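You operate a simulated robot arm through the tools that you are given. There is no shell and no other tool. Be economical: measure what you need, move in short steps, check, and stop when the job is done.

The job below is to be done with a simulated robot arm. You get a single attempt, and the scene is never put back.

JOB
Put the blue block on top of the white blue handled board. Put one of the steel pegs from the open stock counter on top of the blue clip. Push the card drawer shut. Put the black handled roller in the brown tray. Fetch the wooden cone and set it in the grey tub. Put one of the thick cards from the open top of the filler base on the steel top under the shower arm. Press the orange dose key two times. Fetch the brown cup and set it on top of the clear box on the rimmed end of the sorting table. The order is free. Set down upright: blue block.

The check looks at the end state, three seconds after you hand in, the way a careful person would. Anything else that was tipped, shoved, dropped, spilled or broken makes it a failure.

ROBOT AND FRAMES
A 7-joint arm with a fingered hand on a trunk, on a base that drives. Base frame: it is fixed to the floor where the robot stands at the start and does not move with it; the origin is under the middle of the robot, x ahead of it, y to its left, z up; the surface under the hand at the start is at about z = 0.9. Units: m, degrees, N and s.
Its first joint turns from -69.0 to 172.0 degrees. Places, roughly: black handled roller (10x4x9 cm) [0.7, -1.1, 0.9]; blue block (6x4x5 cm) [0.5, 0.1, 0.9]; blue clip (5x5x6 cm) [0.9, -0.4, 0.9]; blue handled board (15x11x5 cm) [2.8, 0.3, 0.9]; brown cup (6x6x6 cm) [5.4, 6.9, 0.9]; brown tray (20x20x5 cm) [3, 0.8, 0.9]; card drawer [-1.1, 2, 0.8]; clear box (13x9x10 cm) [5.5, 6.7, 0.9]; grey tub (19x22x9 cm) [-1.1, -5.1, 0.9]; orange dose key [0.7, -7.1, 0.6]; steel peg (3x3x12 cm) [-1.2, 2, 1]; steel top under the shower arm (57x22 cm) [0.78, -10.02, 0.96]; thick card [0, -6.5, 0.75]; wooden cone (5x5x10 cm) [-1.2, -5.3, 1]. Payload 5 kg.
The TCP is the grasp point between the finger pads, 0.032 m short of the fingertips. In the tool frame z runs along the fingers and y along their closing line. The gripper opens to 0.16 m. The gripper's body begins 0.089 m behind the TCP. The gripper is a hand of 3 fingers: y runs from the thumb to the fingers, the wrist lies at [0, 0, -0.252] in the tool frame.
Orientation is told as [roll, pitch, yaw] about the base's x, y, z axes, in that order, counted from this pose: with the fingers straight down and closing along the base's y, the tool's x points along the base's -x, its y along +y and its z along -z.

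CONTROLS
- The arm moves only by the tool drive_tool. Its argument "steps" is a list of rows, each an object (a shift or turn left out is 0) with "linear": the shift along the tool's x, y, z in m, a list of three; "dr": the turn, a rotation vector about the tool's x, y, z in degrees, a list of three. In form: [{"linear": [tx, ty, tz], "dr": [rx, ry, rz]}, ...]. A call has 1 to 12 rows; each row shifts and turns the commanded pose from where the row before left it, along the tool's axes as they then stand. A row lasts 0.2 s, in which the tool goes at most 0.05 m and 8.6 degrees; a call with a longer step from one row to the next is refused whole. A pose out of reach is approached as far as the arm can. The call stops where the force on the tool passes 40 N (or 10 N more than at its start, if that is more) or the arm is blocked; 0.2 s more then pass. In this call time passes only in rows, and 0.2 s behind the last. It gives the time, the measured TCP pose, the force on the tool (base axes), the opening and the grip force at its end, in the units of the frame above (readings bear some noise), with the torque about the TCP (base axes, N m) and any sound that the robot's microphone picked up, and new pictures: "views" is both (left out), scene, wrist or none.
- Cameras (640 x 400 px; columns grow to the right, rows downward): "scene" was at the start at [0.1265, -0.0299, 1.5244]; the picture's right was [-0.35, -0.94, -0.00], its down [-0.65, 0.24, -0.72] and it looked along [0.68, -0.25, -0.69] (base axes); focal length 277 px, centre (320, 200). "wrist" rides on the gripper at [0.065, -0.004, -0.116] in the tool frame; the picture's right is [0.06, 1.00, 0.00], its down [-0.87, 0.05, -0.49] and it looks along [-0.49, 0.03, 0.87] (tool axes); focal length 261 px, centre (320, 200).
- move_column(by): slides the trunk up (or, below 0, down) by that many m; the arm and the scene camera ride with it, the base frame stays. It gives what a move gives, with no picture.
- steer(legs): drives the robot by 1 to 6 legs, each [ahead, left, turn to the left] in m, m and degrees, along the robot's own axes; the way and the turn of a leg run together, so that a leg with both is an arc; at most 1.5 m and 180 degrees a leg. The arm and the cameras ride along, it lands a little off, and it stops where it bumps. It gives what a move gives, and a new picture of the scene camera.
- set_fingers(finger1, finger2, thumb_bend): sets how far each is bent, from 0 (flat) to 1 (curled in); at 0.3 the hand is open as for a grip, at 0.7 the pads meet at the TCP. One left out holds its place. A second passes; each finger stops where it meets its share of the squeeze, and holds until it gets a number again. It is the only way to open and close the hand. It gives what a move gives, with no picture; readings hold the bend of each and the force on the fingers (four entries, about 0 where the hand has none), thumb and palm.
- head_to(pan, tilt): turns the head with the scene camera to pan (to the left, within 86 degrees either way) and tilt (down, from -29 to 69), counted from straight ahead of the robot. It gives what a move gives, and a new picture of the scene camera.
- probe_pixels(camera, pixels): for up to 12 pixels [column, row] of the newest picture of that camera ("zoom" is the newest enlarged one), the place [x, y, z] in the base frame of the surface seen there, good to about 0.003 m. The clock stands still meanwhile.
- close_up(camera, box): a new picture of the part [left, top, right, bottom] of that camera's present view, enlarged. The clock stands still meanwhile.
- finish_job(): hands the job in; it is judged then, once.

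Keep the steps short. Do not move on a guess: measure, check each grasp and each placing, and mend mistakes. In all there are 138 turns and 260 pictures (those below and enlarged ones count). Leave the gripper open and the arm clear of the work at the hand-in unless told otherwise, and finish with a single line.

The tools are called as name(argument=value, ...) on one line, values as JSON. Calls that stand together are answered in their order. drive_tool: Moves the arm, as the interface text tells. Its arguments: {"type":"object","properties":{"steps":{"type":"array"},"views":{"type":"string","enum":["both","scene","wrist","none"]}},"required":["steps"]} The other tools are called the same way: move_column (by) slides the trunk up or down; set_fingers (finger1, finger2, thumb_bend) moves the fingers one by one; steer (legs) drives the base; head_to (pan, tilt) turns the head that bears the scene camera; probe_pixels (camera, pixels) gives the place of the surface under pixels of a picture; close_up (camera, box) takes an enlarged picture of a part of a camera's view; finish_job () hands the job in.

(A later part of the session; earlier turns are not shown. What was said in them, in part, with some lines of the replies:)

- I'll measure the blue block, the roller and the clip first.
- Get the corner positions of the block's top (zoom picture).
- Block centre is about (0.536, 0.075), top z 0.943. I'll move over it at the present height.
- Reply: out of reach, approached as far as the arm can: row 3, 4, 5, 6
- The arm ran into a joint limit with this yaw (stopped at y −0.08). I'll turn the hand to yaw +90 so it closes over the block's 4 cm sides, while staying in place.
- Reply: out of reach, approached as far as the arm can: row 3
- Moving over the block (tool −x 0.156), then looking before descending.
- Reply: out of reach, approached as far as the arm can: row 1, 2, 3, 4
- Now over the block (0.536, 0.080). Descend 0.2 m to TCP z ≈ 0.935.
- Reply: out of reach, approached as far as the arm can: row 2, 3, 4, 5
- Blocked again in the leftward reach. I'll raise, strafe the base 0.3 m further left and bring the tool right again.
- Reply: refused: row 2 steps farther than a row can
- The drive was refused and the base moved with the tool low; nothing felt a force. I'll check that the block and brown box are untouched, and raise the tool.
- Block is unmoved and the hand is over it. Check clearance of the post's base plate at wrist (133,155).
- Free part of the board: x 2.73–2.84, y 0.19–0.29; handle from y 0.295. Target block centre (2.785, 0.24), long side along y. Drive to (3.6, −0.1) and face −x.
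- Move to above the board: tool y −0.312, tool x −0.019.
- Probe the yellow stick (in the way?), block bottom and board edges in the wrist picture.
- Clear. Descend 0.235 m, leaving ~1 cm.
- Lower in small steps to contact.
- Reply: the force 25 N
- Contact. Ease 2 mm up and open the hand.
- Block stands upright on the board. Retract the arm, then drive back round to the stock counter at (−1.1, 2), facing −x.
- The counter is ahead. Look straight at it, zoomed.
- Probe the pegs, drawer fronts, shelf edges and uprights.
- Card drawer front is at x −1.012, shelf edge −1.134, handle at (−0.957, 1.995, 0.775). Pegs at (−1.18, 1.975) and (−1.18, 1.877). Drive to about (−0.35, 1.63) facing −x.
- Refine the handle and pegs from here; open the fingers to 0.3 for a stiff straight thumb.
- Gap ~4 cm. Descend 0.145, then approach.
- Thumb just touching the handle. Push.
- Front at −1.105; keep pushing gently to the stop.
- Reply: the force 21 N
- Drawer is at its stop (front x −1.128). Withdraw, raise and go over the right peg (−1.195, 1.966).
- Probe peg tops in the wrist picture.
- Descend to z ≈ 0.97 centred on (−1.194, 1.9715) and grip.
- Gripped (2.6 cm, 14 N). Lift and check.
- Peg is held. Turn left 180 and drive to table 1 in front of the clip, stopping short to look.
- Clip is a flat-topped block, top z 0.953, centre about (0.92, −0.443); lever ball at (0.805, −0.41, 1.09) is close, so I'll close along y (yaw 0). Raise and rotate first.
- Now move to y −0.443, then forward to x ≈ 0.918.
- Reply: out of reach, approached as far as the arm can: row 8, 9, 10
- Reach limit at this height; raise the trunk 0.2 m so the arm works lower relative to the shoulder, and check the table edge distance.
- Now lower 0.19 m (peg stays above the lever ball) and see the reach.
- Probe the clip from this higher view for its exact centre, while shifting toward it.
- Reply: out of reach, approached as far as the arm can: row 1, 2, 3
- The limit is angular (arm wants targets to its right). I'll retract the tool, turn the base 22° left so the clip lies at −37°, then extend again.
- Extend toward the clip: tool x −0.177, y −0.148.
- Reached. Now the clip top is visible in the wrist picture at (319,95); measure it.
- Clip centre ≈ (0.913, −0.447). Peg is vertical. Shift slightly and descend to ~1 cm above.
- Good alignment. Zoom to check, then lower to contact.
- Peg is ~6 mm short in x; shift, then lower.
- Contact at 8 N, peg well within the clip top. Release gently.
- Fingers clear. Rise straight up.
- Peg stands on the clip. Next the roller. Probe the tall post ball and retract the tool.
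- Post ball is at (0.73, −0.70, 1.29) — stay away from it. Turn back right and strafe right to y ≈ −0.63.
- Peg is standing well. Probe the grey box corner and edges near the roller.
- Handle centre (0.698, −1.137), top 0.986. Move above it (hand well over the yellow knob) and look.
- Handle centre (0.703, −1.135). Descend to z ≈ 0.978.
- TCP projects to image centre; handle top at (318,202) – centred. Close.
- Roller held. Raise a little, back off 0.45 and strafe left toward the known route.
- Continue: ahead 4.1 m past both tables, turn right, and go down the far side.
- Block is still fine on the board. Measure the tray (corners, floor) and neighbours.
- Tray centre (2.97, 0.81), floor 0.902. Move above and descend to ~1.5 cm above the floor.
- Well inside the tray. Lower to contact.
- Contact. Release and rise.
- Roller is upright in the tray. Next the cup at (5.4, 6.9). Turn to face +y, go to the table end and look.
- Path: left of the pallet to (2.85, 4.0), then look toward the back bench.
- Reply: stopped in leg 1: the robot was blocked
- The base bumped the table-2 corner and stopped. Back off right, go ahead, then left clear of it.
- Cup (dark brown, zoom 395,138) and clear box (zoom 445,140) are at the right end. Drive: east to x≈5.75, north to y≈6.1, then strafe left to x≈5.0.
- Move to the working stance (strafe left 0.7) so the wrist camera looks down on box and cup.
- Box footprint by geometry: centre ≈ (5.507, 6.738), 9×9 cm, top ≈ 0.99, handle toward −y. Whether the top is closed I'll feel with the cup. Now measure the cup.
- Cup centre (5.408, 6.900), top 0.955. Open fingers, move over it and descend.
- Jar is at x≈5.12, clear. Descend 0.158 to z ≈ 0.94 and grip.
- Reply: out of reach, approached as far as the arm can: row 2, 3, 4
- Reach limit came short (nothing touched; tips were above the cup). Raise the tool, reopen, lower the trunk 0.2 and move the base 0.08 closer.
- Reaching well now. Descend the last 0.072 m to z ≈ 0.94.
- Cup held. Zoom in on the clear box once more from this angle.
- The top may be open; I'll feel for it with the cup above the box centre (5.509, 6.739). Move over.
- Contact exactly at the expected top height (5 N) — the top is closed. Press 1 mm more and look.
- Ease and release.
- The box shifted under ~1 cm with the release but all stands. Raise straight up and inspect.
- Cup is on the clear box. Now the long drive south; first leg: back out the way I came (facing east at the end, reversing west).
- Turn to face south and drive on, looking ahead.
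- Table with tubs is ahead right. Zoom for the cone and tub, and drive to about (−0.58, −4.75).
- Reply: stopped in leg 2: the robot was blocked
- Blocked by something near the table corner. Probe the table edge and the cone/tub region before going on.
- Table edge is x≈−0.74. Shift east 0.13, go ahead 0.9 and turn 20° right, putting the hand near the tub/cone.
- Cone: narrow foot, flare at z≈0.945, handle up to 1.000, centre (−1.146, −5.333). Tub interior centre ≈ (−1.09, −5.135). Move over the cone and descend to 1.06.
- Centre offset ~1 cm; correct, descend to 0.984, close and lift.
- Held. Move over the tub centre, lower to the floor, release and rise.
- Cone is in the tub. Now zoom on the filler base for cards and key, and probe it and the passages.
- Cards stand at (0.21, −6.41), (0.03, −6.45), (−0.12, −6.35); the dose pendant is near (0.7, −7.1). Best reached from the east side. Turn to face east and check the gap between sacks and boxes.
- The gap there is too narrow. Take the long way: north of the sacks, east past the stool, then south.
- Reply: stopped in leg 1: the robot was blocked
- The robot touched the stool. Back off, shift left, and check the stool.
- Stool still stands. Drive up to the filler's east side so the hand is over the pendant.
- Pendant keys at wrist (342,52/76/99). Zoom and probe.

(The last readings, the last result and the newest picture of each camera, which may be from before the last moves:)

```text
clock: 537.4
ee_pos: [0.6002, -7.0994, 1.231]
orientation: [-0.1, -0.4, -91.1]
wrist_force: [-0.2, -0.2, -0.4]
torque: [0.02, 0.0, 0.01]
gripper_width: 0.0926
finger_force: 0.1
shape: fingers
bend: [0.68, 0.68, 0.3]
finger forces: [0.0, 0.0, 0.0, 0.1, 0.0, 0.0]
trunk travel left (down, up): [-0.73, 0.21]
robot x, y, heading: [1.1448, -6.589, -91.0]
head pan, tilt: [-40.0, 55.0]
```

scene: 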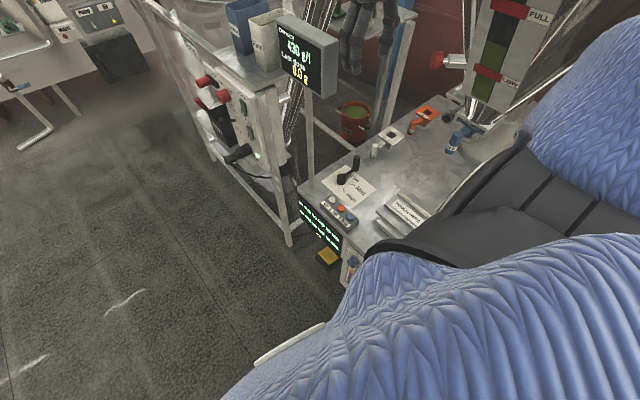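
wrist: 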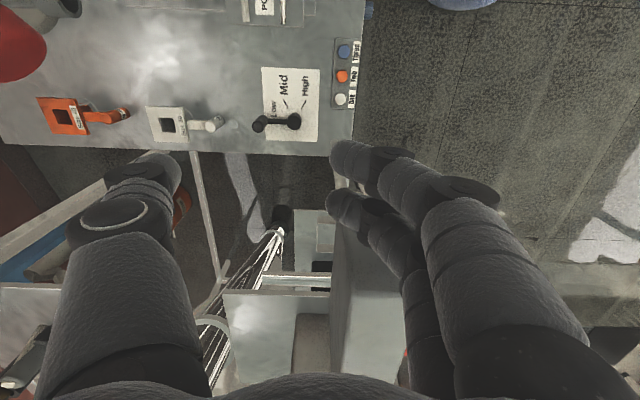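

Key two (orange) at (0.653, −7.086, 0.653), neighbours 5 cm away, so press with the thumb alone. Curl the fingers, centre over the key, and measure the display box nearby.

probe_pixels(camera="wrist", pixels=[[345, 195], [345, 215], [380, 320], [340, 300], [350, 350], [300, 275], [325, 180]])

set_fingers(finger1=1.0, finger2=1.0, thumb_bend=0.6)

drive_tool(steps=[{"linear": [0.01, 0.027, 0.0]}, {"linear": [0.011, 0.027, 0.0]}], views="both")

```text
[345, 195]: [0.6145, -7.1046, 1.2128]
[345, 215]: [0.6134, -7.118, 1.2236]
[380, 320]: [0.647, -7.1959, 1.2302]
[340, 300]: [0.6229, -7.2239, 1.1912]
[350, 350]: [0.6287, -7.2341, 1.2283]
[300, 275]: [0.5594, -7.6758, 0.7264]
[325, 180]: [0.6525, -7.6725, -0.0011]
```

```text
clock: 538.4
ee_pos: [0.5996, -7.0996, 1.2303]
orientation: [-0.1, -0.4, -91.1]
wrist_force: [-0.9, -0.2, 0.7]
torque: [0.01, 0.02, 0.01]
gripper_width: 0.0507
finger_force: 0.0
shape: fingers
bend: [1.0, 1.0, 0.6]
finger forces: [0.0, 0.1, 0.0, 0.0, 0.0, 0.0]
trunk travel left (down, up): [-0.73, 0.21]
robot x, y, heading: [1.1445, -6.5868, -90.8]
head pan, tilt: [-40.0, 55.0]
```

```text
clock: 539.0
ee_pos: [0.6557, -7.0778, 1.2314]
orientation: [-0.1, -0.2, -91.1]
wrist_force: [-0.4, -0.8, -0.4]
torque: [0.02, 0.01, 0.01]
gripper_width: 0.0506
finger_force: 0.0
shape: fingers
bend: [1.0, 1.0, 0.6]
finger forces: [0.0, 0.0, 0.0, 0.1, 0.0, 0.0]
trunk travel left (down, up): [-0.73, 0.21]
robot x, y, heading: [1.1456, -6.5868, -90.9]
head pan, tilt: [-40.0, 55.0]
```

scene: 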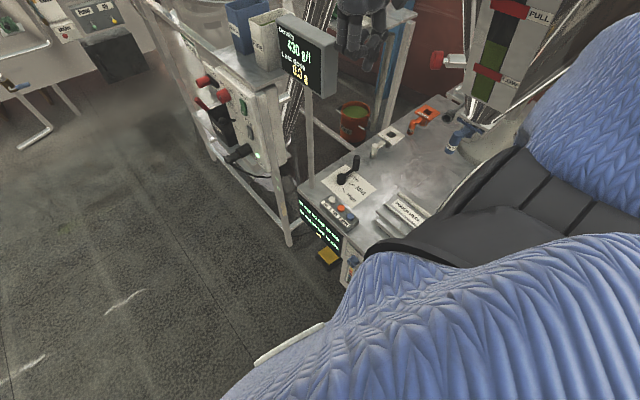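
wrist: 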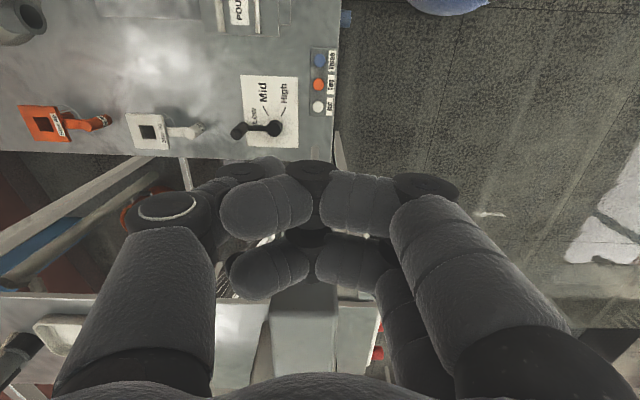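

Display edge is at y≈−7.135, so I'll tilt the hand 20° (wrist leaning north), extend only the thumb, splay fingers beyond the base edge, and come down 0.3 m with the trunk.

set_fingers(finger1=0.2, finger2=0.2, thumb_bend=0.7)

drive_tool(steps=[{"dr": [0, -6.7, 0]}, {"dr": [0, -6.7, 0]}, {"dr": [0, -6.6, 0]}], views="none")

move_column(by=-0.3)

drive_tool(steps=[{"linear": [0.0137, 0, 0.0376]}, {"linear": [0.0137, 0, 0.0376]}, {"linear": [0.0137, 0, 0.0376]}], views="both")

```text
clock: 540.0
ee_pos: [0.6548, -7.0789, 1.2293]
orientation: [0.0, -0.3, -91.1]
wrist_force: [-0.3, -0.1, 0.0]
torque: [0.0, 0.02, -0.04]
gripper_width: 0.1015
finger_force: 0.1
shape: fingers
bend: [0.2, 0.2, 0.7]
finger forces: [0.0, 0.0, 0.1, 0.1, 0.1, 0.0]
trunk travel left (down, up): [-0.73, 0.21]
robot x, y, heading: [1.147, -6.5846, -90.7]
head pan, tilt: [-40.0, 55.0]
```

```text
clock: 540.8
ee_pos: [0.655, -7.0779, 1.2309]
orientation: [0.0, -20.4, -91.1]
wrist_force: [-0.6, -0.2, -0.3]
torque: [-0.06, -0.03, 0.0]
gripper_width: 0.1014
finger_force: 0.1
shape: fingers
bend: [0.2, 0.2, 0.7]
finger forces: [0.0, 0.1, 0.0, 0.0, 0.0, 0.0]
trunk travel left (down, up): [-0.73, 0.21]
robot x, y, heading: [1.1488, -6.59, -90.7]
head pan, tilt: [-40.0, 55.0]
```

```text
clock: 543.8
ee_pos: [0.6558, -7.079, 0.9316]
orientation: [0.0, -20.3, -91.2]
wrist_force: [0.2, 1.2, 0.1]
torque: [-0.03, 0.01, 0.04]
gripper_width: 0.1013
finger_force: 0.1
shape: fingers
bend: [0.2, 0.2, 0.7]
finger forces: [0.0, 0.0, 0.0, 0.1, 0.0, 0.0]
trunk travel left (down, up): [-0.43, 0.51]
robot x, y, heading: [1.1462, -6.5891, -90.7]
head pan, tilt: [-40.0, 55.0]
```

```text
clock: 544.6
ee_pos: [0.6562, -7.0781, 0.8089]
orientation: [0.0, -20.2, -91.2]
wrist_force: [-0.4, 0.1, 0.3]
torque: [0.01, -0.04, -0.02]
gripper_width: 0.1012
finger_force: 0.0
shape: fingers
bend: [0.2, 0.2, 0.7]
finger forces: [0.0, 0.1, 0.0, 0.0, 0.0, 0.0]
trunk travel left (down, up): [-0.43, 0.51]
robot x, y, heading: [1.1471, -6.5896, -91.0]
head pan, tilt: [-40.0, 55.0]
```

scene: 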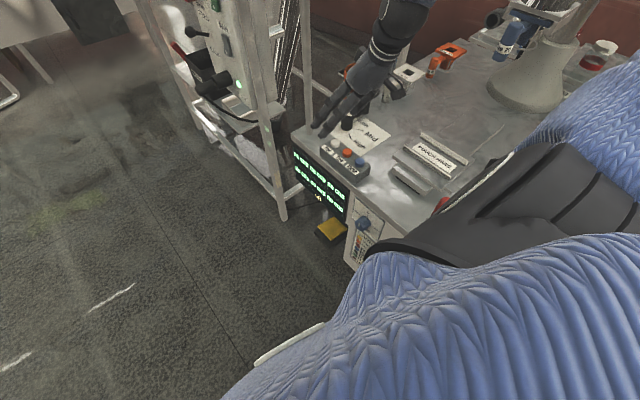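
wrist: 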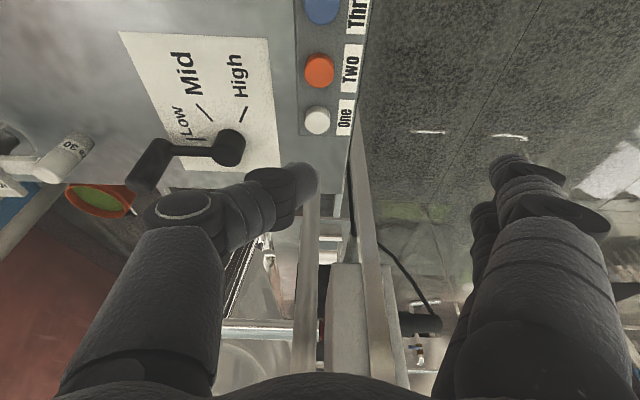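

Thumb tip at wrist (308,175). Probe its position, and descend to ~1.5 cm above the key.

probe_pixels(camera="wrist", pixels=[[308, 170], [310, 180], [312, 190], [300, 180], [320, 70], [320, 62], [320, 78]])

drive_tool(steps=[{"linear": [0.0123, 0, 0.0338]}, {"linear": [0.0123, 0, 0.0338]}, {"linear": [0.0123, 0, 0.0338]}], views="wrist")

close_up(camera="wrist", box=[240, 60, 400, 210])

```text
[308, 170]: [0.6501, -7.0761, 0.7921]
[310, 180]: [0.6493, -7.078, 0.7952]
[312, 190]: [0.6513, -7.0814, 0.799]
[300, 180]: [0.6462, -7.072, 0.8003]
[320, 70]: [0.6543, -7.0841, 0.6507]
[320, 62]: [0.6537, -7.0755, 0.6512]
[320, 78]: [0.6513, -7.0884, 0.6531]
```

```text
clock: 545.4
ee_pos: [0.6534, -7.0815, 0.7046]
orientation: [0.0, -20.3, -91.1]
wrist_force: [-0.8, -0.4, 0.6]
torque: [-0.03, -0.01, -0.03]
gripper_width: 0.1011
finger_force: 0.1
shape: fingers
bend: [0.2, 0.2, 0.7]
finger forces: [0.1, 0.0, 0.1, 0.0, 0.0, 0.1]
trunk travel left (down, up): [-0.43, 0.51]
robot x, y, heading: [1.1462, -6.5898, -90.9]
head pan, tilt: [-40.0, 55.0]
```

wrist: 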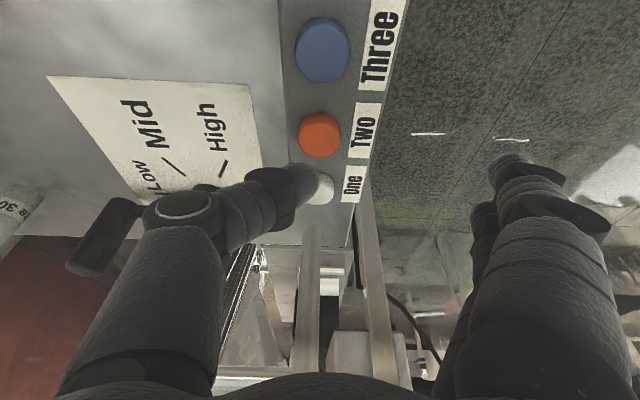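

```text
2.67 times, centred on (320, 135) of wrist
```

zoom: 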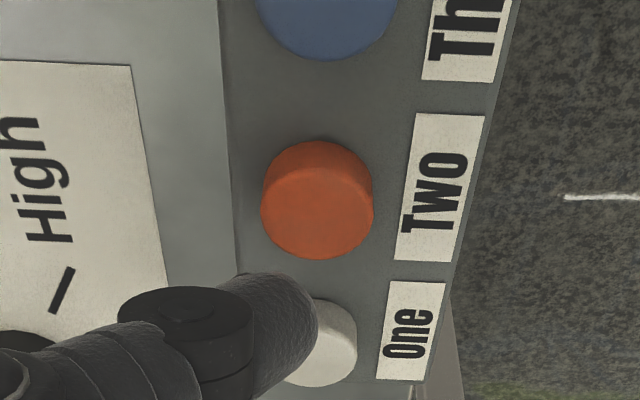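

Shift 6 mm east and 4 mm north, then press down in fine steps.

drive_tool(steps=[{"linear": [0.0038, 0.006, -0.0014]}, {"linear": [0.0021, 0, 0.0056]}, {"linear": [0.0021, 0, 0.0056]}, {"linear": [0.001, 0, 0.0028]}, {"linear": [0.0007, 0, 0.0019]}, {"linear": [0.0007, 0, 0.0019]}, {"linear": [0.0007, 0, 0.0019]}, {"linear": [0, 0, 0]}], views="wrist")

close_up(camera="wrist", box=[240, 60, 400, 210])

```text
clock: 547.2
ee_pos: [0.66, -7.0762, 0.6819]
orientation: [0.0, -20.2, -91.0]
wrist_force: [-0.5, 0.2, 4.8]
torque: [0.0, 0.12, -0.02]
gripper_width: 0.1008
finger_force: 2.4
shape: fingers
bend: [0.2, 0.2, 0.7]
finger forces: [0.0, 0.1, 0.0, 0.1, 4.3, 0.0]
trunk travel left (down, up): [-0.43, 0.51]
robot x, y, heading: [1.1472, -6.589, -90.9]
head pan, tilt: [-40.0, 55.0]
heard: click
```

wrist: 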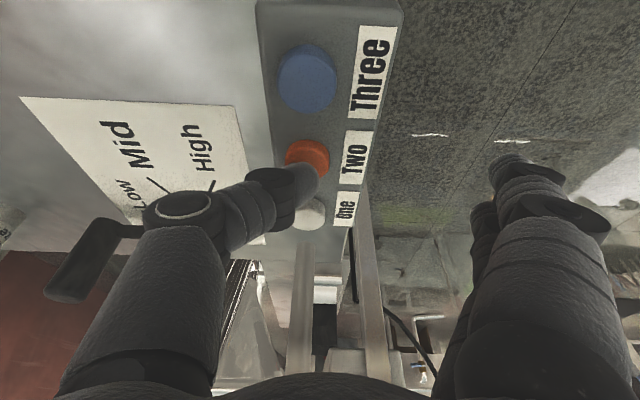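

```text
2.67 times, centred on (320, 135) of wrist
```

zoom: 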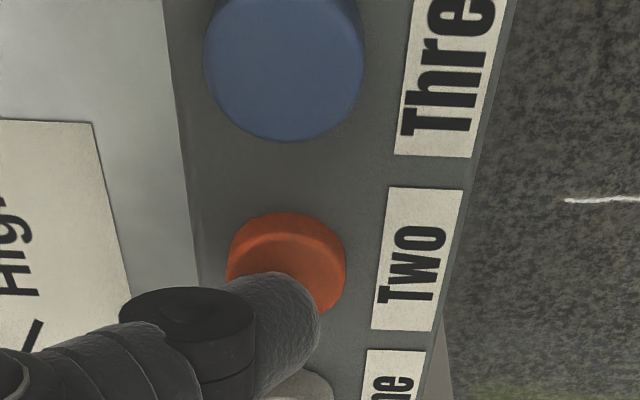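

One click heard on the orange key. Lift 1.5 cm and press again once.

drive_tool(steps=[{"linear": [-0.0051, 0, -0.0141]}, {"linear": [0, 0, 0]}, {"linear": [0, 0, 0]}], views="none")

drive_tool(steps=[{"linear": [0.0034, 0, 0.0094]}, {"linear": [0.001, 0, 0.0028]}, {"linear": [0.0007, 0, 0.0019]}, {"linear": [0, 0, 0]}], views="none")

```text
clock: 548.0
ee_pos: [0.6615, -7.0745, 0.6954]
orientation: [0.1, -20.4, -91.1]
wrist_force: [0.5, 0.4, 0.1]
torque: [0.0, 0.01, 0.01]
gripper_width: 0.1012
finger_force: 0.1
shape: fingers
bend: [0.2, 0.2, 0.7]
finger forces: [0.2, 0.0, 0.0, 0.1, 0.0, 0.1]
trunk travel left (down, up): [-0.43, 0.51]
robot x, y, heading: [1.1473, -6.5904, -91.0]
head pan, tilt: [-40.0, 55.0]
```

```text
clock: 549.0
ee_pos: [0.6614, -7.0767, 0.6822]
orientation: [-0.1, -20.3, -91.1]
wrist_force: [-1.5, 0.0, 4.2]
torque: [0.01, 0.1, 0.01]
gripper_width: 0.1011
finger_force: 2.3
shape: fingers
bend: [0.2, 0.2, 0.7]
finger forces: [0.1, 0.1, 0.1, 0.0, 4.4, 0.0]
trunk travel left (down, up): [-0.43, 0.51]
robot x, y, heading: [1.1445, -6.5905, -90.8]
head pan, tilt: [-40.0, 55.0]
heard: click
```

Second click heard – key pressed twice. Raise with the trunk, move to the card stance, level the hand and look.

move_column(by=0.3)

steer(legs=[[-0.24, 0, 0], [0, 0, -45], [0.086, -0.083, 0]])

set_fingers(finger1=0.45, finger2=0.45, thumb_bend=0.45)

drive_tool(steps=[{"dr": [0, 6.7, 0]}, {"dr": [0, 6.8, 0]}, {"dr": [0, 6.8, 0]}], views="wrist")

head_to(pan=-45, tilt=55)

```text
clock: 552.0
ee_pos: [0.6483, -7.0402, 0.972]
orientation: [1.4, -20.5, -93.4]
wrist_force: [1.3, 0.1, -0.2]
torque: [-0.02, 0.03, 0.0]
gripper_width: 0.1012
finger_force: 0.1
shape: fingers
bend: [0.2, 0.2, 0.7]
finger forces: [0.0, 0.0, 0.0, 0.0, 0.0, 0.0]
trunk travel left (down, up): [-0.73, 0.21]
robot x, y, heading: [1.1407, -6.5849, -93.0]
head pan, tilt: [-40.0, 55.0]
```

```text
clock: 556.7
ee_pos: [0.3449, -6.3349, 0.981]
orientation: [-0.1, -20.2, -137.3]
wrist_force: [-0.9, -0.2, 0.5]
torque: [-0.01, -0.02, -0.01]
gripper_width: 0.1009
finger_force: 0.1
shape: fingers
bend: [0.2, 0.2, 0.7]
finger forces: [0.0, 0.0, 0.1, 0.0, 0.1, 0.0]
trunk travel left (down, up): [-0.73, 0.21]
robot x, y, heading: [1.0307, -6.3451, -137.4]
head pan, tilt: [-40.0, 55.0]
```

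scene: 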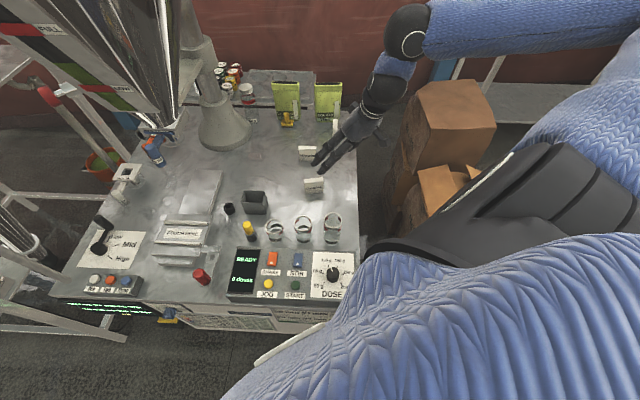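

```text
clock: 557.7
ee_pos: [0.344, -6.3347, 0.9817]
orientation: [0.0, -20.2, -137.3]
wrist_force: [0.0, -0.3, 0.6]
torque: [-0.02, 0.0, -0.01]
gripper_width: 0.108
finger_force: 0.0
shape: fingers
bend: [0.45, 0.45, 0.45]
finger forces: [0.0, 0.1, 0.0, 0.0, 0.0, 0.1]
trunk travel left (down, up): [-0.73, 0.21]
robot x, y, heading: [1.0352, -6.3463, -136.9]
head pan, tilt: [-40.0, 55.0]
```

```text
clock: 558.7
ee_pos: [0.5318, -6.1928, 0.8094]
orientation: [3.4, 23.6, -137.8]
wrist_force: [0.4, -1.0, 0.4]
torque: [-0.03, 0.03, -0.02]
gripper_width: 0.1077
finger_force: 0.0
shape: fingers
bend: [0.45, 0.45, 0.45]
finger forces: [0.0, 0.0, 0.0, 0.0, 0.1, 0.0]
out of reach, approached as far as the arm can: row 2
trunk travel left (down, up): [-0.73, 0.21]
robot x, y, heading: [1.0336, -6.3458, -137.4]
head pan, tilt: [-40.0, 55.0]
stopped in row 3: the arm was blocked; the commanded pose is now the measured one
```

wrist: 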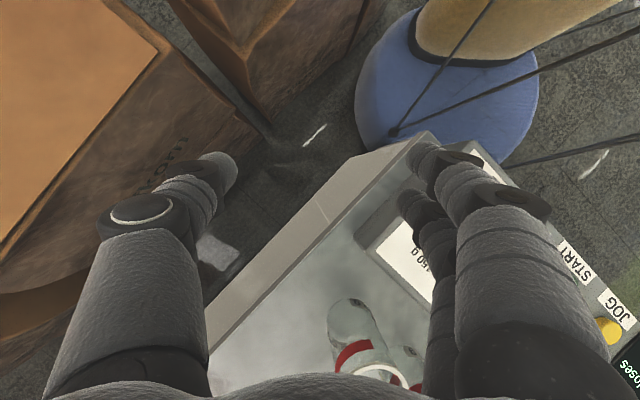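

```text
clock: 559.4
ee_pos: [0.5316, -6.1945, 0.8079]
orientation: [3.4, 23.7, -137.7]
wrist_force: [-0.9, 0.1, -0.9]
torque: [0.01, -0.02, -0.03]
gripper_width: 0.108
finger_force: 0.1
shape: fingers
bend: [0.45, 0.45, 0.45]
finger forces: [0.0, 0.0, 0.0, 0.1, 0.0, 0.1]
trunk travel left (down, up): [-0.73, 0.21]
robot x, y, heading: [1.0293, -6.3474, -137.1]
head pan, tilt: [-45.0, 55.0]
```

scene: 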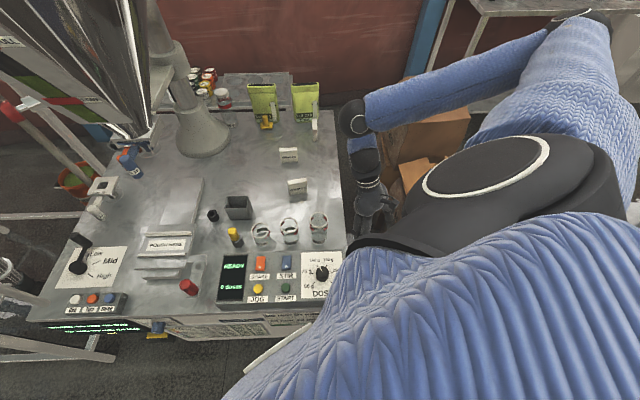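

The wrist flipped oddly near its limit; no force is felt. Raise straight up with the trunk, level the hand gently, and check boxes and cards.

move_column(by=0.2)

drive_tool(steps=[{"linear": [-0.03, 0, 0], "dr": [0, -5.9, 0]}, {"linear": [-0.03, 0, 0], "dr": [0, -5.9, 0]}, {"linear": [-0.03, 0, 0], "dr": [0, -5.9, 0]}, {"linear": [-0.03, 0, 0], "dr": [0, -5.9, 0]}], views="wrist")

head_to(pan=-40, tilt=50)

close_up(camera="scene", box=[190, 110, 382, 310])

```text
clock: 561.5
ee_pos: [0.5306, -6.1943, 1.0071]
orientation: [3.6, 23.9, -137.7]
wrist_force: [0.1, 0.9, 0.2]
torque: [-0.02, 0.01, 0.0]
gripper_width: 0.1077
finger_force: 0.0
shape: fingers
bend: [0.45, 0.45, 0.45]
finger forces: [0.0, 0.0, 0.0, 0.0, 0.1, 0.0]
trunk travel left (down, up): [-0.93, 0.01]
robot x, y, heading: [1.033, -6.3486, -137.0]
head pan, tilt: [-45.0, 55.0]
```

```text
clock: 562.5
ee_pos: [0.4434, -6.2711, 0.9789]
orientation: [3.2, 0.3, -139.2]
wrist_force: [0.1, -0.4, -0.5]
torque: [0.03, 0.01, 0.01]
gripper_width: 0.1075
finger_force: 0.0
shape: fingers
bend: [0.45, 0.45, 0.45]
finger forces: [0.0, 0.0, 0.0, 0.0, 0.0, 0.1]
trunk travel left (down, up): [-0.93, 0.01]
robot x, y, heading: [1.031, -6.347, -137.2]
head pan, tilt: [-45.0, 55.0]
```

wrist: 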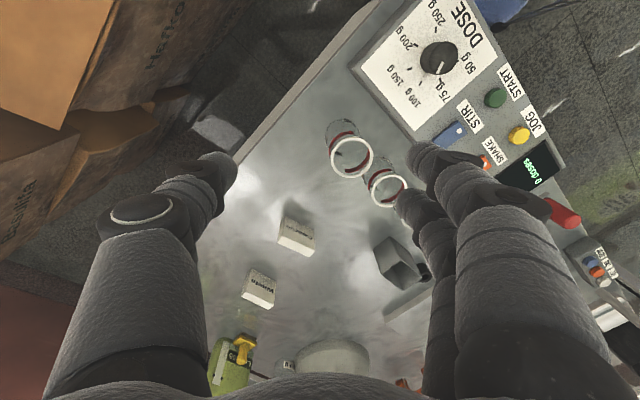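

```text
clock: 563.2
ee_pos: [0.4461, -6.2699, 0.9789]
orientation: [3.2, 0.3, -139.3]
wrist_force: [0.7, -0.3, -0.1]
torque: [0.05, 0.02, -0.02]
gripper_width: 0.1078
finger_force: 0.0
shape: fingers
bend: [0.45, 0.45, 0.45]
finger forces: [0.0, 0.0, 0.0, 0.1, 0.1, 0.0]
trunk travel left (down, up): [-0.93, 0.01]
robot x, y, heading: [1.032, -6.3459, -137.0]
head pan, tilt: [-40.0, 50.0]
```

scene: 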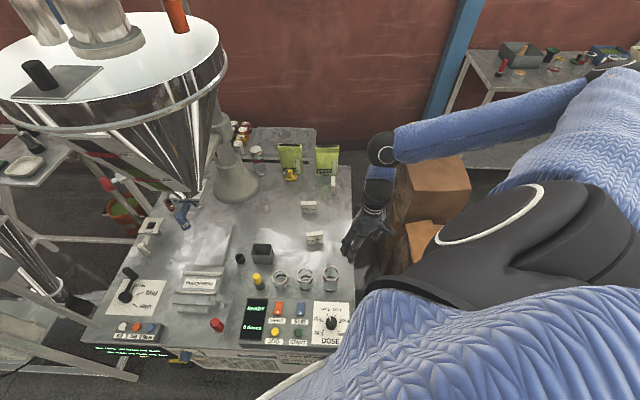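

```text
2.00 times, centred on (286, 210) of scene
```

zoom: 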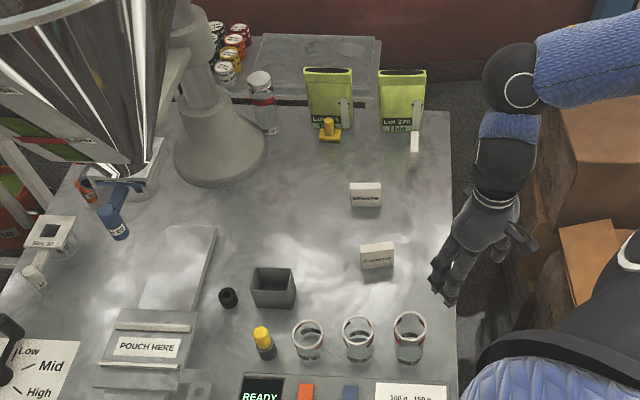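

Panel's orange key is "SHAKE", so the pendant was right. Measure card A (wrist 297,235).

close_up(camera="wrist", box=[257, 205, 337, 265])

probe_pixels(camera="wrist", pixels=[[281, 241], [311, 251], [287, 218], [314, 229], [283, 236], [312, 246], [297, 244], [299, 232], [290, 222], [305, 252]])

```text
6.67 times, centred on (297, 235) of wrist
```

zoom: 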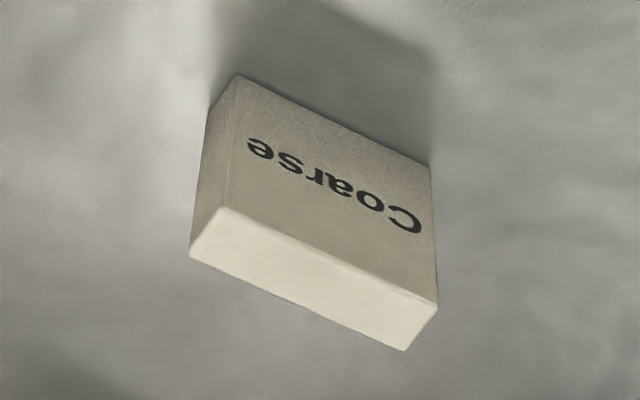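

```text
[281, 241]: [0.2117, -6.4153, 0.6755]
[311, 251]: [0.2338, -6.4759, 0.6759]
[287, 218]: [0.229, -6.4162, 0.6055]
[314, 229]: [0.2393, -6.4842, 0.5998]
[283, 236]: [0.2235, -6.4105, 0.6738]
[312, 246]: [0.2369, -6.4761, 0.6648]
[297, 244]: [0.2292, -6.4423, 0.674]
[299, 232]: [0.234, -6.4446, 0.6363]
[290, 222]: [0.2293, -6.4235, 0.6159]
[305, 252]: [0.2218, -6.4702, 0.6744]
```

Card A ("Coarse"): top centre (0.2235, −6.445, 0.676), 1.7 cm thick along x. Move over it, turn to yaw −80, lower to z≈0.75 and check.

set_fingers(finger1=0.53, finger2=0.53, thumb_bend=0.53)

drive_tool(steps=[{"linear": [-0.0472, -0.0021, 0], "dr": [-2.4, -2.1, 0]}, {"linear": [-0.0472, -0.0021, 0]}, {"linear": [-0.0472, -0.0021, 0]}, {"linear": [-0.0472, -0.0021, 0]}, {"linear": [-0.0472, -0.0021, 0]}, {"linear": [-0.0472, -0.0021, 0]}], views="none")

drive_tool(steps=[{"dr": [0, 0, -8.5]}, {"dr": [0, 0, -8.5]}, {"dr": [0, 0, -8.5]}, {"dr": [0, 0, -8.5]}, {"dr": [0, 0, -8.5]}, {"dr": [0, 0, -8.5]}, {"dr": [0, 0, -8.3]}, {"linear": [0, 0, 0.045]}, {"linear": [0, 0, 0.045]}, {"linear": [0, 0, 0.045]}, {"linear": [0, 0, 0.045]}, {"linear": [0, 0, 0.04]}], views="wrist")

probe_pixels(camera="wrist", pixels=[[320, 130], [320, 140], [320, 150], [320, 160], [310, 150], [330, 150], [320, 170], [320, 120]])

```text
clock: 564.2
ee_pos: [0.4453, -6.2702, 0.9788]
orientation: [3.2, 0.2, -139.2]
wrist_force: [-1.1, -0.5, 0.0]
torque: [0.01, 0.01, 0.01]
gripper_width: 0.0759
finger_force: 0.1
shape: fingers
bend: [0.53, 0.53, 0.53]
finger forces: [0.0, 0.0, 0.0, 0.0, 0.0, 0.0]
trunk travel left (down, up): [-0.93, 0.01]
robot x, y, heading: [1.0306, -6.3482, -137.2]
head pan, tilt: [-40.0, 50.0]
```

```text
clock: 565.6
ee_pos: [0.2223, -6.4474, 0.9806]
orientation: [5.7, -1.8, -139.5]
wrist_force: [0.3, -0.4, -0.4]
torque: [0.06, -0.02, 0.02]
gripper_width: 0.0754
finger_force: 0.0
shape: fingers
bend: [0.53, 0.53, 0.53]
finger forces: [0.1, 0.0, 0.0, 0.0, 0.0, 0.1]
trunk travel left (down, up): [-0.93, 0.01]
robot x, y, heading: [1.0282, -6.3448, -137.3]
head pan, tilt: [-40.0, 50.0]
```

```text
clock: 568.2
ee_pos: [0.2316, -6.4694, 0.7619]
orientation: [1.3, -5.7, -80.1]
wrist_force: [-0.2, 0.1, 0.0]
torque: [-0.01, 0.0, 0.02]
gripper_width: 0.0756
finger_force: 0.1
shape: fingers
bend: [0.53, 0.53, 0.53]
finger forces: [0.0, 0.0, 0.0, 0.0, 0.1, 0.0]
trunk travel left (down, up): [-0.93, 0.01]
robot x, y, heading: [1.0312, -6.3466, -137.2]
head pan, tilt: [-40.0, 50.0]
```

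wrist: 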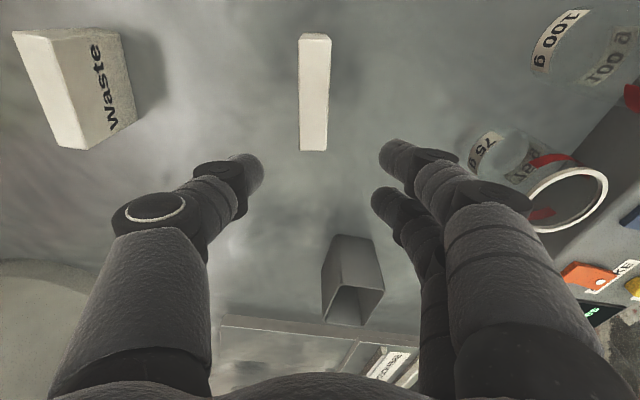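

```text
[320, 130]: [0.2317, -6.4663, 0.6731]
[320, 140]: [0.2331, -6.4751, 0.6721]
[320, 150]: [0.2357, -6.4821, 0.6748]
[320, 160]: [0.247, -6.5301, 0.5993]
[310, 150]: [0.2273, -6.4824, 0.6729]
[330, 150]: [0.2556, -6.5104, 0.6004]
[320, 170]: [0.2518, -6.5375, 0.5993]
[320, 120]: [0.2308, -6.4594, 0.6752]
```

Card lines up. Level the hand (dr y +5.7), shift 2 cm north, descend to 0.655, grip and lift.

drive_tool(steps=[{"linear": [0.011, -0.001, 0], "dr": [0, 5.7, 0]}, {"linear": [0.011, -0.001, 0]}, {"linear": [0, 0, 0.04]}, {"linear": [0, 0, 0.04]}, {"linear": [0, 0, 0.026]}], views="wrist")

set_fingers(finger1=0.75, finger2=0.75, thumb_bend=0.75)

drive_tool(steps=[{"linear": [0, 0, -0.03]}, {"linear": [0, 0, -0.045]}, {"linear": [0, 0, -0.045]}, {"linear": [0, 0, -0.045]}, {"linear": [0, 0, -0.045]}, {"linear": [0, 0, -0.045]}, {"linear": [0, 0, -0.045]}, {"linear": [0, 0, -0.04]}], views="wrist")

```text
clock: 569.4
ee_pos: [0.2298, -6.4471, 0.6563]
orientation: [1.3, -0.1, -79.9]
wrist_force: [-0.1, -0.2, -1.1]
torque: [0.02, -0.01, 0.0]
gripper_width: 0.0756
finger_force: 0.0
shape: fingers
bend: [0.53, 0.53, 0.53]
finger forces: [0.1, 0.1, 0.0, 0.1, 0.1, 0.0]
trunk travel left (down, up): [-0.93, 0.01]
robot x, y, heading: [1.0328, -6.3488, -136.9]
head pan, tilt: [-40.0, 50.0]
```

wrist: 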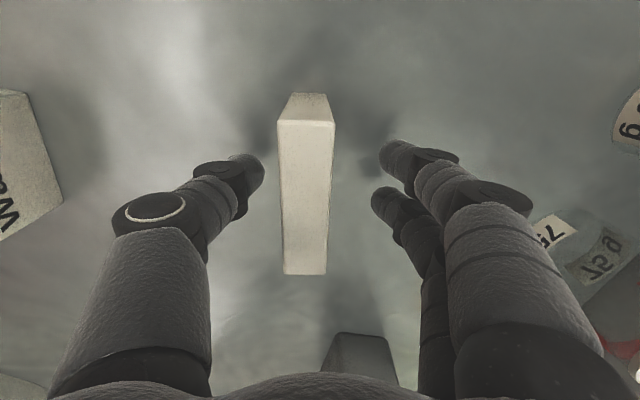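

```text
clock: 570.4
ee_pos: [0.2301, -6.4496, 0.6562]
orientation: [1.3, -0.1, -79.9]
wrist_force: [-0.5, 0.2, -0.5]
torque: [-0.03, 0.0, 0.0]
gripper_width: 0.0258
finger_force: 21.8
shape: fingers
bend: [0.72, 0.72, 0.68]
finger forces: [10.2, 10.9, 0.1, 0.0, 21.4, 0.1]
trunk travel left (down, up): [-0.93, 0.01]
robot x, y, heading: [1.0337, -6.3427, -137.1]
head pan, tilt: [-40.0, 50.0]
```

```text
clock: 572.2
ee_pos: [0.2228, -6.4449, 0.9974]
orientation: [1.2, 0.1, -79.8]
wrist_force: [-0.6, 0.4, -2.3]
torque: [0.01, 0.01, 0.03]
gripper_width: 0.0259
finger_force: 20.7
shape: fingers
bend: [0.72, 0.72, 0.68]
finger forces: [10.3, 10.8, 0.1, 0.1, 21.1, 0.0]
trunk travel left (down, up): [-0.93, 0.01]
robot x, y, heading: [1.0277, -6.3447, -137.3]
head pan, tilt: [-40.0, 50.0]
```

wrist: 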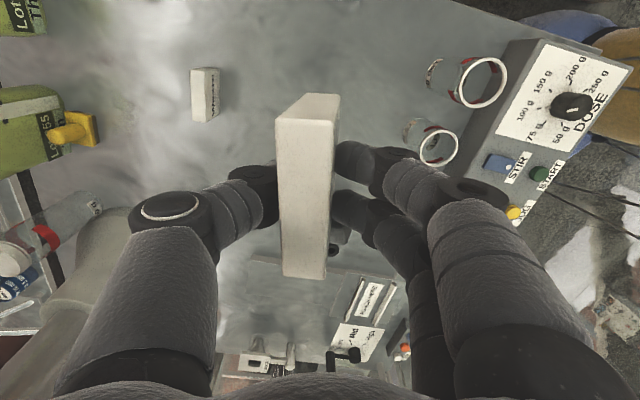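

Card is held. Raise it, back away, turn south and drive to the wash bench.

drive_tool(steps=[{"linear": [0, 0, -0.045]}, {"linear": [0, 0, -0.045]}, {"linear": [0, 0, -0.045]}], views="none")

steer(legs=[[-0.5, 0, 0], [0, 0, 47], [0, 0.5, 0], [1.45, 0, 0], [1.4, 0, 0]])

head_to(pan=-35, tilt=40)

probe_pixels(camera="scene", pixels=[[320, 100], [320, 150], [320, 200], [320, 250], [320, 300], [220, 150], [220, 200], [420, 100], [420, 150], [420, 200], [150, 200], [250, 250]])

```text
clock: 573.0
ee_pos: [0.2167, -6.4483, 1.1342]
orientation: [1.2, -0.1, -79.9]
wrist_force: [-1.0, -0.7, 0.5]
torque: [0.02, 0.0, -0.01]
gripper_width: 0.0258
finger_force: 20.9
shape: fingers
bend: [0.72, 0.72, 0.68]
finger forces: [10.2, 10.7, 0.0, 0.0, 21.1, 0.0]
trunk travel left (down, up): [-0.93, 0.01]
robot x, y, heading: [1.0356, -6.351, -137.2]
head pan, tilt: [-40.0, 50.0]
```

```text
clock: 574.6
ee_pos: [0.3371, -6.4586, 1.1376]
orientation: [1.1, 0.0, -76.7]
wrist_force: [1.2, -0.2, 0.1]
torque: [0.01, 0.05, 0.03]
gripper_width: 0.0259
finger_force: 20.6
shape: fingers
bend: [0.72, 0.72, 0.68]
finger forces: [10.2, 10.7, 0.0, 0.1, 20.9, 0.1]
trunk travel left (down, up): [-0.93, 0.01]
robot x, y, heading: [1.1412, -6.3109, -134.2]
head pan, tilt: [-40.0, 50.0]
stopped in leg 1: the robot was blocked; the commanded pose is now the measured one
```

scene: 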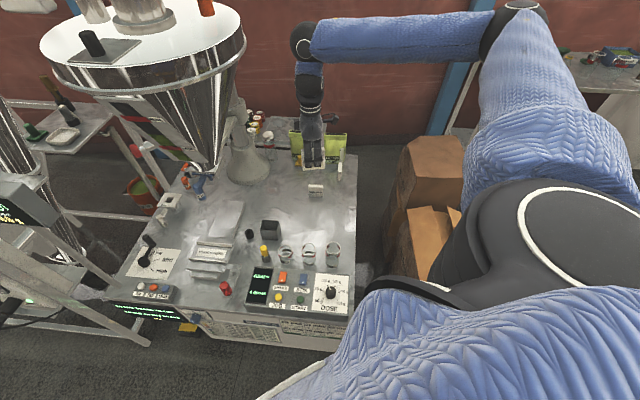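

```text
clock: 575.3
ee_pos: [0.3338, -6.4594, 1.134]
orientation: [1.4, -0.1, -76.7]
wrist_force: [-0.3, -0.1, -0.2]
torque: [0.01, 0.06, -0.01]
gripper_width: 0.0258
finger_force: 21.1
shape: fingers
bend: [0.72, 0.72, 0.68]
finger forces: [10.2, 10.5, 0.0, 0.0, 20.9, 0.1]
trunk travel left (down, up): [-0.93, 0.01]
robot x, y, heading: [1.146, -6.3151, -133.8]
head pan, tilt: [-35.0, 40.0]
```

scene: 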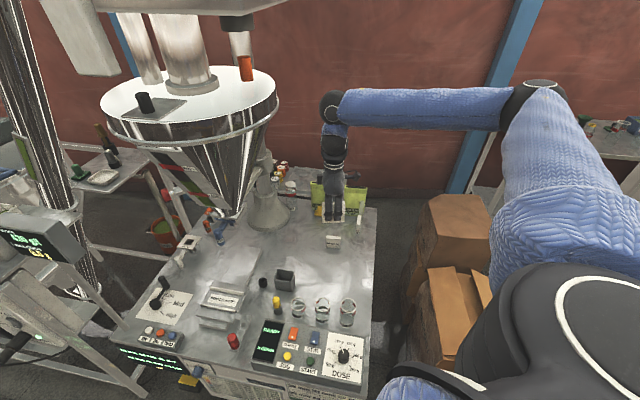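

```text
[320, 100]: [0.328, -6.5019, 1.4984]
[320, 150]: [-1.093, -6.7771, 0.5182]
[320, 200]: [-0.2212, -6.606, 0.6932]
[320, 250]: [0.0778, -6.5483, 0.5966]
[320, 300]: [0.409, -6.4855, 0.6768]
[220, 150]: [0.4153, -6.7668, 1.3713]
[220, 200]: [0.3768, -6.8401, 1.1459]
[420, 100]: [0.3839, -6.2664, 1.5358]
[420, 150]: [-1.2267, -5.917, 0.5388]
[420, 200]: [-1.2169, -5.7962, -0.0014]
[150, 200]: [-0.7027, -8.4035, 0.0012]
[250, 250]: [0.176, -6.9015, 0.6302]
```

Blocked behind. Slide out to the south-east instead, keeping the hand off the hopper, then turn and drive south to the wash bench.

steer(legs=[[-0.267, 0.535, 0], [0, 0, 44], [1.3, 0, 0], [1.28, 0, 0], [0, -0.4, 0]])

head_to(pan=-30, tilt=45)

drive_tool(steps=[{"linear": [0, 0, 0]}], views="wrist")

probe_pixels(camera="scene", pixels=[[320, 100], [320, 150], [320, 200], [320, 250], [260, 200], [220, 150], [260, 150], [380, 100], [380, 150], [380, 200], [200, 200], [350, 175]])

probe_pixels(camera="wrist", pixels=[[200, 60], [260, 60], [320, 60], [380, 60], [440, 60], [200, 120], [260, 120], [380, 120], [440, 120], [260, 300], [380, 300], [320, 20]])

```text
clock: 595.2
ee_pos: [0.8874, -9.7723, 1.1337]
orientation: [1.3, -0.1, -31.7]
wrist_force: [0.4, 1.1, 0.6]
torque: [-0.02, -0.04, 0.01]
gripper_width: 0.0257
finger_force: 20.6
shape: fingers
bend: [0.72, 0.72, 0.68]
finger forces: [9.8, 10.2, 0.1, 0.1, 20.2, 0.1]
trunk travel left (down, up): [-0.93, 0.01]
robot x, y, heading: [1.3509, -9.0963, -89.1]
head pan, tilt: [-35.0, 40.0]
```

scene: 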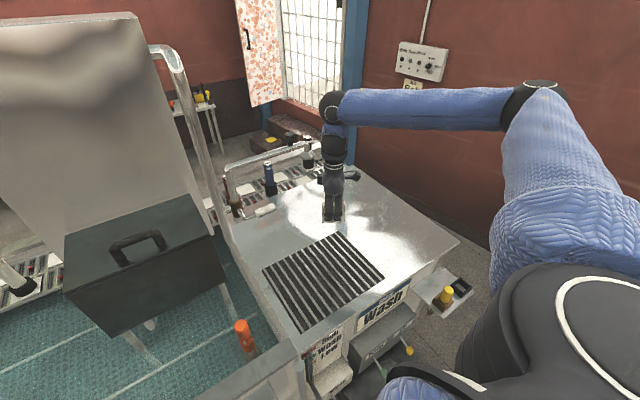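

```text
clock: 595.8
ee_pos: [0.8879, -9.7738, 1.1332]
orientation: [1.3, -0.1, -31.7]
wrist_force: [-1.0, 0.4, -0.4]
torque: [0.01, -0.02, 0.03]
gripper_width: 0.0257
finger_force: 20.9
shape: fingers
bend: [0.72, 0.72, 0.68]
finger forces: [9.8, 10.3, 0.1, 0.1, 20.1, 0.1]
trunk travel left (down, up): [-0.93, 0.01]
robot x, y, heading: [1.3564, -9.0973, -89.1]
head pan, tilt: [-30.0, 45.0]
```

scene: 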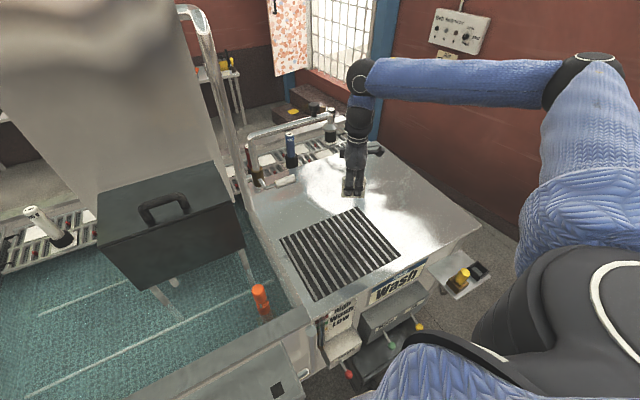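

```text
clock: 596.2
ee_pos: [0.8877, -9.7717, 1.1336]
orientation: [1.2, 0.0, -31.8]
wrist_force: [0.3, -0.2, -0.2]
torque: [0.01, 0.0, -0.01]
gripper_width: 0.0258
finger_force: 19.8
shape: fingers
bend: [0.72, 0.72, 0.68]
finger forces: [9.8, 10.3, 0.0, 0.0, 20.3, 0.0]
trunk travel left (down, up): [-0.93, 0.01]
robot x, y, heading: [1.3549, -9.0985, -89.1]
head pan, tilt: [-30.0, 45.0]
```

wrist: 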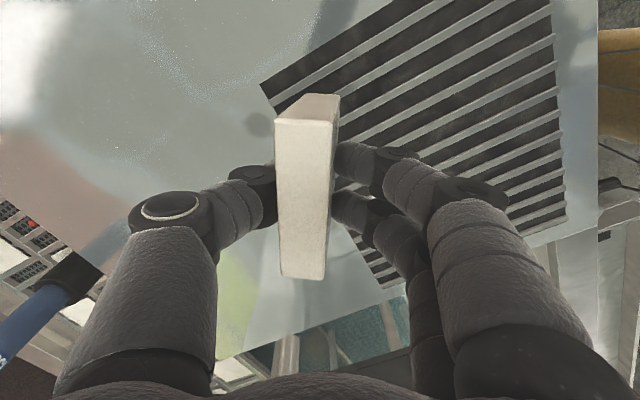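

```text
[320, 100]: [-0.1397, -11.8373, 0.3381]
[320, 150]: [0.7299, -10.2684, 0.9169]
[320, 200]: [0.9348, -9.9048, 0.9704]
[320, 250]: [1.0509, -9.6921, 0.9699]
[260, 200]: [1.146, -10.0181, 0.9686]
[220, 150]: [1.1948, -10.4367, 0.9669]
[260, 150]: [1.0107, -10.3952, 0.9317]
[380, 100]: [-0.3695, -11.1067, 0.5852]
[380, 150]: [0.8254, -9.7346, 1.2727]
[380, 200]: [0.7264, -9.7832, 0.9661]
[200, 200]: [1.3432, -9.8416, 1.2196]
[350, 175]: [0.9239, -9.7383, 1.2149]
```

```text
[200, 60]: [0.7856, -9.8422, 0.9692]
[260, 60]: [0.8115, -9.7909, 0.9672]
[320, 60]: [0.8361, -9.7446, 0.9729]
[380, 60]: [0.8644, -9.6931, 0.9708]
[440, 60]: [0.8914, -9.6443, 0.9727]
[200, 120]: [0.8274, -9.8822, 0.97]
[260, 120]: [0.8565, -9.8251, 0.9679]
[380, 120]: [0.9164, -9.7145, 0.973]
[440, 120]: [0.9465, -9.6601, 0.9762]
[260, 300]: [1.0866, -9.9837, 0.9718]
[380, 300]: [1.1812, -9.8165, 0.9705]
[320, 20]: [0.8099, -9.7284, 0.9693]
```

Surface is at z≈0.968; target (0.78, −9.98). Strafe right 0.2 for reach, move over the spot, and check for the shower arm.

steer(legs=[[0, -0.2, 0]])

drive_tool(steps=[{"linear": [-0.0375, -0.0257, 0]}, {"linear": [-0.0375, -0.0257, 0]}, {"linear": [-0.0375, -0.0257, 0]}, {"linear": [-0.0375, -0.0257, 0]}, {"linear": [-0.0375, -0.0257, 0]}, {"linear": [0, 0, 0.04]}, {"linear": [0, 0, 0.035]}], views="both")

probe_pixels(camera="wrist", pixels=[[320, 60], [260, 80], [380, 80], [200, 200], [240, 300], [400, 100]])

```text
clock: 597.8
ee_pos: [0.6884, -9.774, 1.1348]
orientation: [1.2, -0.1, -32.0]
wrist_force: [-0.9, -0.2, -0.8]
torque: [-0.01, 0.01, -0.01]
gripper_width: 0.0257
finger_force: 20.1
shape: fingers
bend: [0.72, 0.72, 0.68]
finger forces: [9.7, 10.4, 0.0, 0.0, 20.2, 0.0]
trunk travel left (down, up): [-0.93, 0.01]
robot x, y, heading: [1.1595, -9.1036, -89.1]
head pan, tilt: [-30.0, 45.0]
```

scene: 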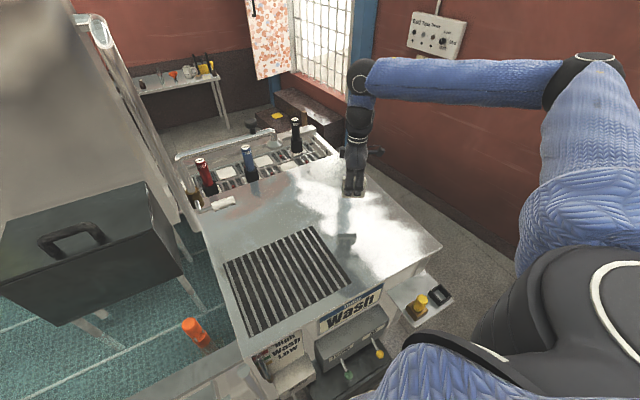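

```text
clock: 599.4
ee_pos: [0.7832, -9.9811, 1.0546]
orientation: [1.3, -0.1, -32.0]
wrist_force: [0.6, -0.4, -1.3]
torque: [0.04, 0.0, 0.02]
gripper_width: 0.0253
finger_force: 20.2
shape: fingers
bend: [0.72, 0.72, 0.68]
finger forces: [9.8, 10.2, 0.1, 0.1, 20.1, 0.1]
trunk travel left (down, up): [-0.93, 0.01]
robot x, y, heading: [1.1595, -9.0989, -88.9]
head pan, tilt: [-30.0, 45.0]
```

scene: 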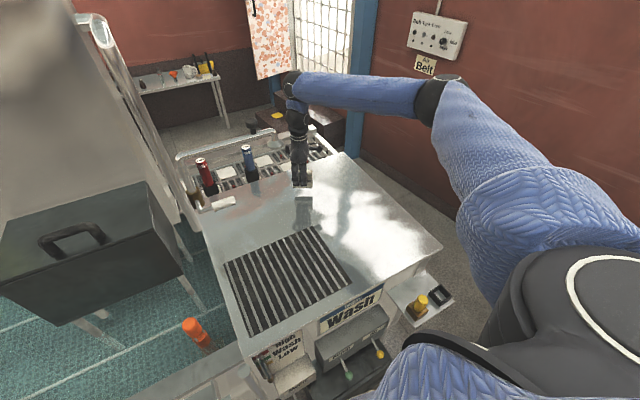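
wrist: 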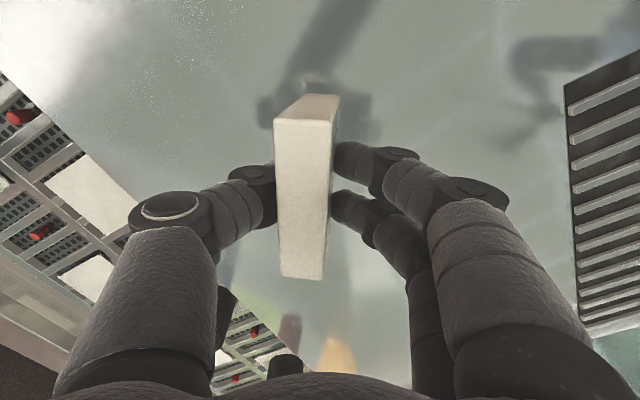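

```text
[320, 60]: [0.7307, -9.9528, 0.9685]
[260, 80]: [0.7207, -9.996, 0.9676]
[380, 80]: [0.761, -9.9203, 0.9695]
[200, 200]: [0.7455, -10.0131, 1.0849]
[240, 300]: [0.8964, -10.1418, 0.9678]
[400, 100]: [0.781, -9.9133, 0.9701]
```

Clear. Lower to contact, release and rise.

drive_tool(steps=[{"linear": [0, 0, 0.02]}, {"linear": [0, 0, 0.006]}, {"linear": [0, 0, 0.003]}, {"linear": [0, 0, 0.0015]}, {"linear": [0, 0, 0.0012]}, {"linear": [0, 0, 0]}], views="none")

drive_tool(steps=[{"linear": [0, 0, 0.001]}, {"linear": [0, 0, 0.0]}], views="none")

set_fingers(finger1=0.55, finger2=0.55, thumb_bend=0.55)

drive_tool(steps=[{"linear": [0, 0, -0.02]}, {"linear": [0, 0, -0.045]}, {"linear": [0, 0, -0.045]}, {"linear": [0, 0, -0.045]}, {"linear": [0.04, 0.02, 0]}, {"linear": [0.04, 0.02, 0]}, {"linear": [0.04, 0.02, 0]}, {"linear": [0.04, 0.02, 0]}], views="scene")

set_fingers(finger1=0.3, finger2=0.3, thumb_bend=0.3)

```text
clock: 600.8
ee_pos: [0.7816, -9.9799, 1.0238]
orientation: [1.3, -0.1, -31.9]
wrist_force: [0.3, 0.2, -1.0]
torque: [0.0, -0.01, 0.0]
gripper_width: 0.0256
finger_force: 19.9
shape: fingers
bend: [0.72, 0.72, 0.68]
finger forces: [9.9, 10.2, 0.0, 0.1, 20.0, 0.0]
trunk travel left (down, up): [-0.93, 0.01]
robot x, y, heading: [1.1622, -9.1038, -89.4]
head pan, tilt: [-30.0, 45.0]
```

```text
clock: 601.4
ee_pos: [0.781, -9.9796, 1.0238]
orientation: [1.2, -0.2, -31.9]
wrist_force: [0.4, 0.2, 1.6]
torque: [0.02, 0.03, 0.02]
gripper_width: 0.0258
finger_force: 20.5
shape: fingers
bend: [0.72, 0.72, 0.68]
finger forces: [10.3, 10.2, 0.0, 0.0, 20.3, 0.0]
trunk travel left (down, up): [-0.93, 0.01]
robot x, y, heading: [1.1608, -9.0983, -89.4]
head pan, tilt: [-30.0, 45.0]
```

```text
clock: 602.4
ee_pos: [0.7807, -9.98, 1.0233]
orientation: [1.3, -0.1, -31.8]
wrist_force: [-0.1, 0.2, 0.5]
torque: [-0.02, -0.01, 0.02]
gripper_width: 0.0663
finger_force: 0.0
shape: fingers
bend: [0.55, 0.55, 0.55]
finger forces: [0.1, 0.0, 0.1, 0.0, 0.1, 0.1]
trunk travel left (down, up): [-0.93, 0.01]
robot x, y, heading: [1.1563, -9.0992, -89.0]
head pan, tilt: [-30.0, 45.0]
```

```text
clock: 604.2
ee_pos: [0.6824, -9.8281, 1.1795]
orientation: [1.3, -0.2, -31.9]
wrist_force: [0.2, 0.6, 0.4]
torque: [-0.03, -0.05, -0.02]
gripper_width: 0.0664
finger_force: 0.0
shape: fingers
bend: [0.55, 0.55, 0.55]
finger forces: [0.0, 0.1, 0.0, 0.1, 0.0, 0.0]
trunk travel left (down, up): [-0.93, 0.01]
robot x, y, heading: [1.1624, -9.0999, -89.3]
head pan, tilt: [-30.0, 45.0]
```

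scene: 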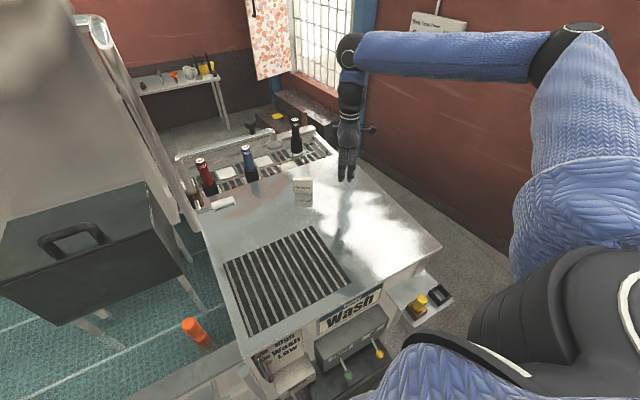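

```text
clock: 605.2
ee_pos: [0.6817, -9.8289, 1.1783]
orientation: [1.3, -0.1, -31.9]
wrist_force: [-0.6, -0.1, 0.3]
torque: [-0.03, -0.03, -0.03]
gripper_width: 0.1677
finger_force: 0.1
shape: fingers
bend: [0.3, 0.3, 0.3]
finger forces: [0.0, 0.1, 0.0, 0.1, 0.0, 0.1]
trunk travel left (down, up): [-0.93, 0.01]
robot x, y, heading: [1.1589, -9.1018, -89.2]
head pan, tilt: [-30.0, 45.0]
```

The card stands on the steel top, the hand is open and the arm is clear, so I'm handing in.

finish_job()

```text
The job is handed in.
```

All eight tasks were carried out and handed in, but the base bumped the stool, two tables and something by the filler, and the clear box slid about 1 cm as I released the cup; I saw nothing tipped, though not all of it was rechecked.
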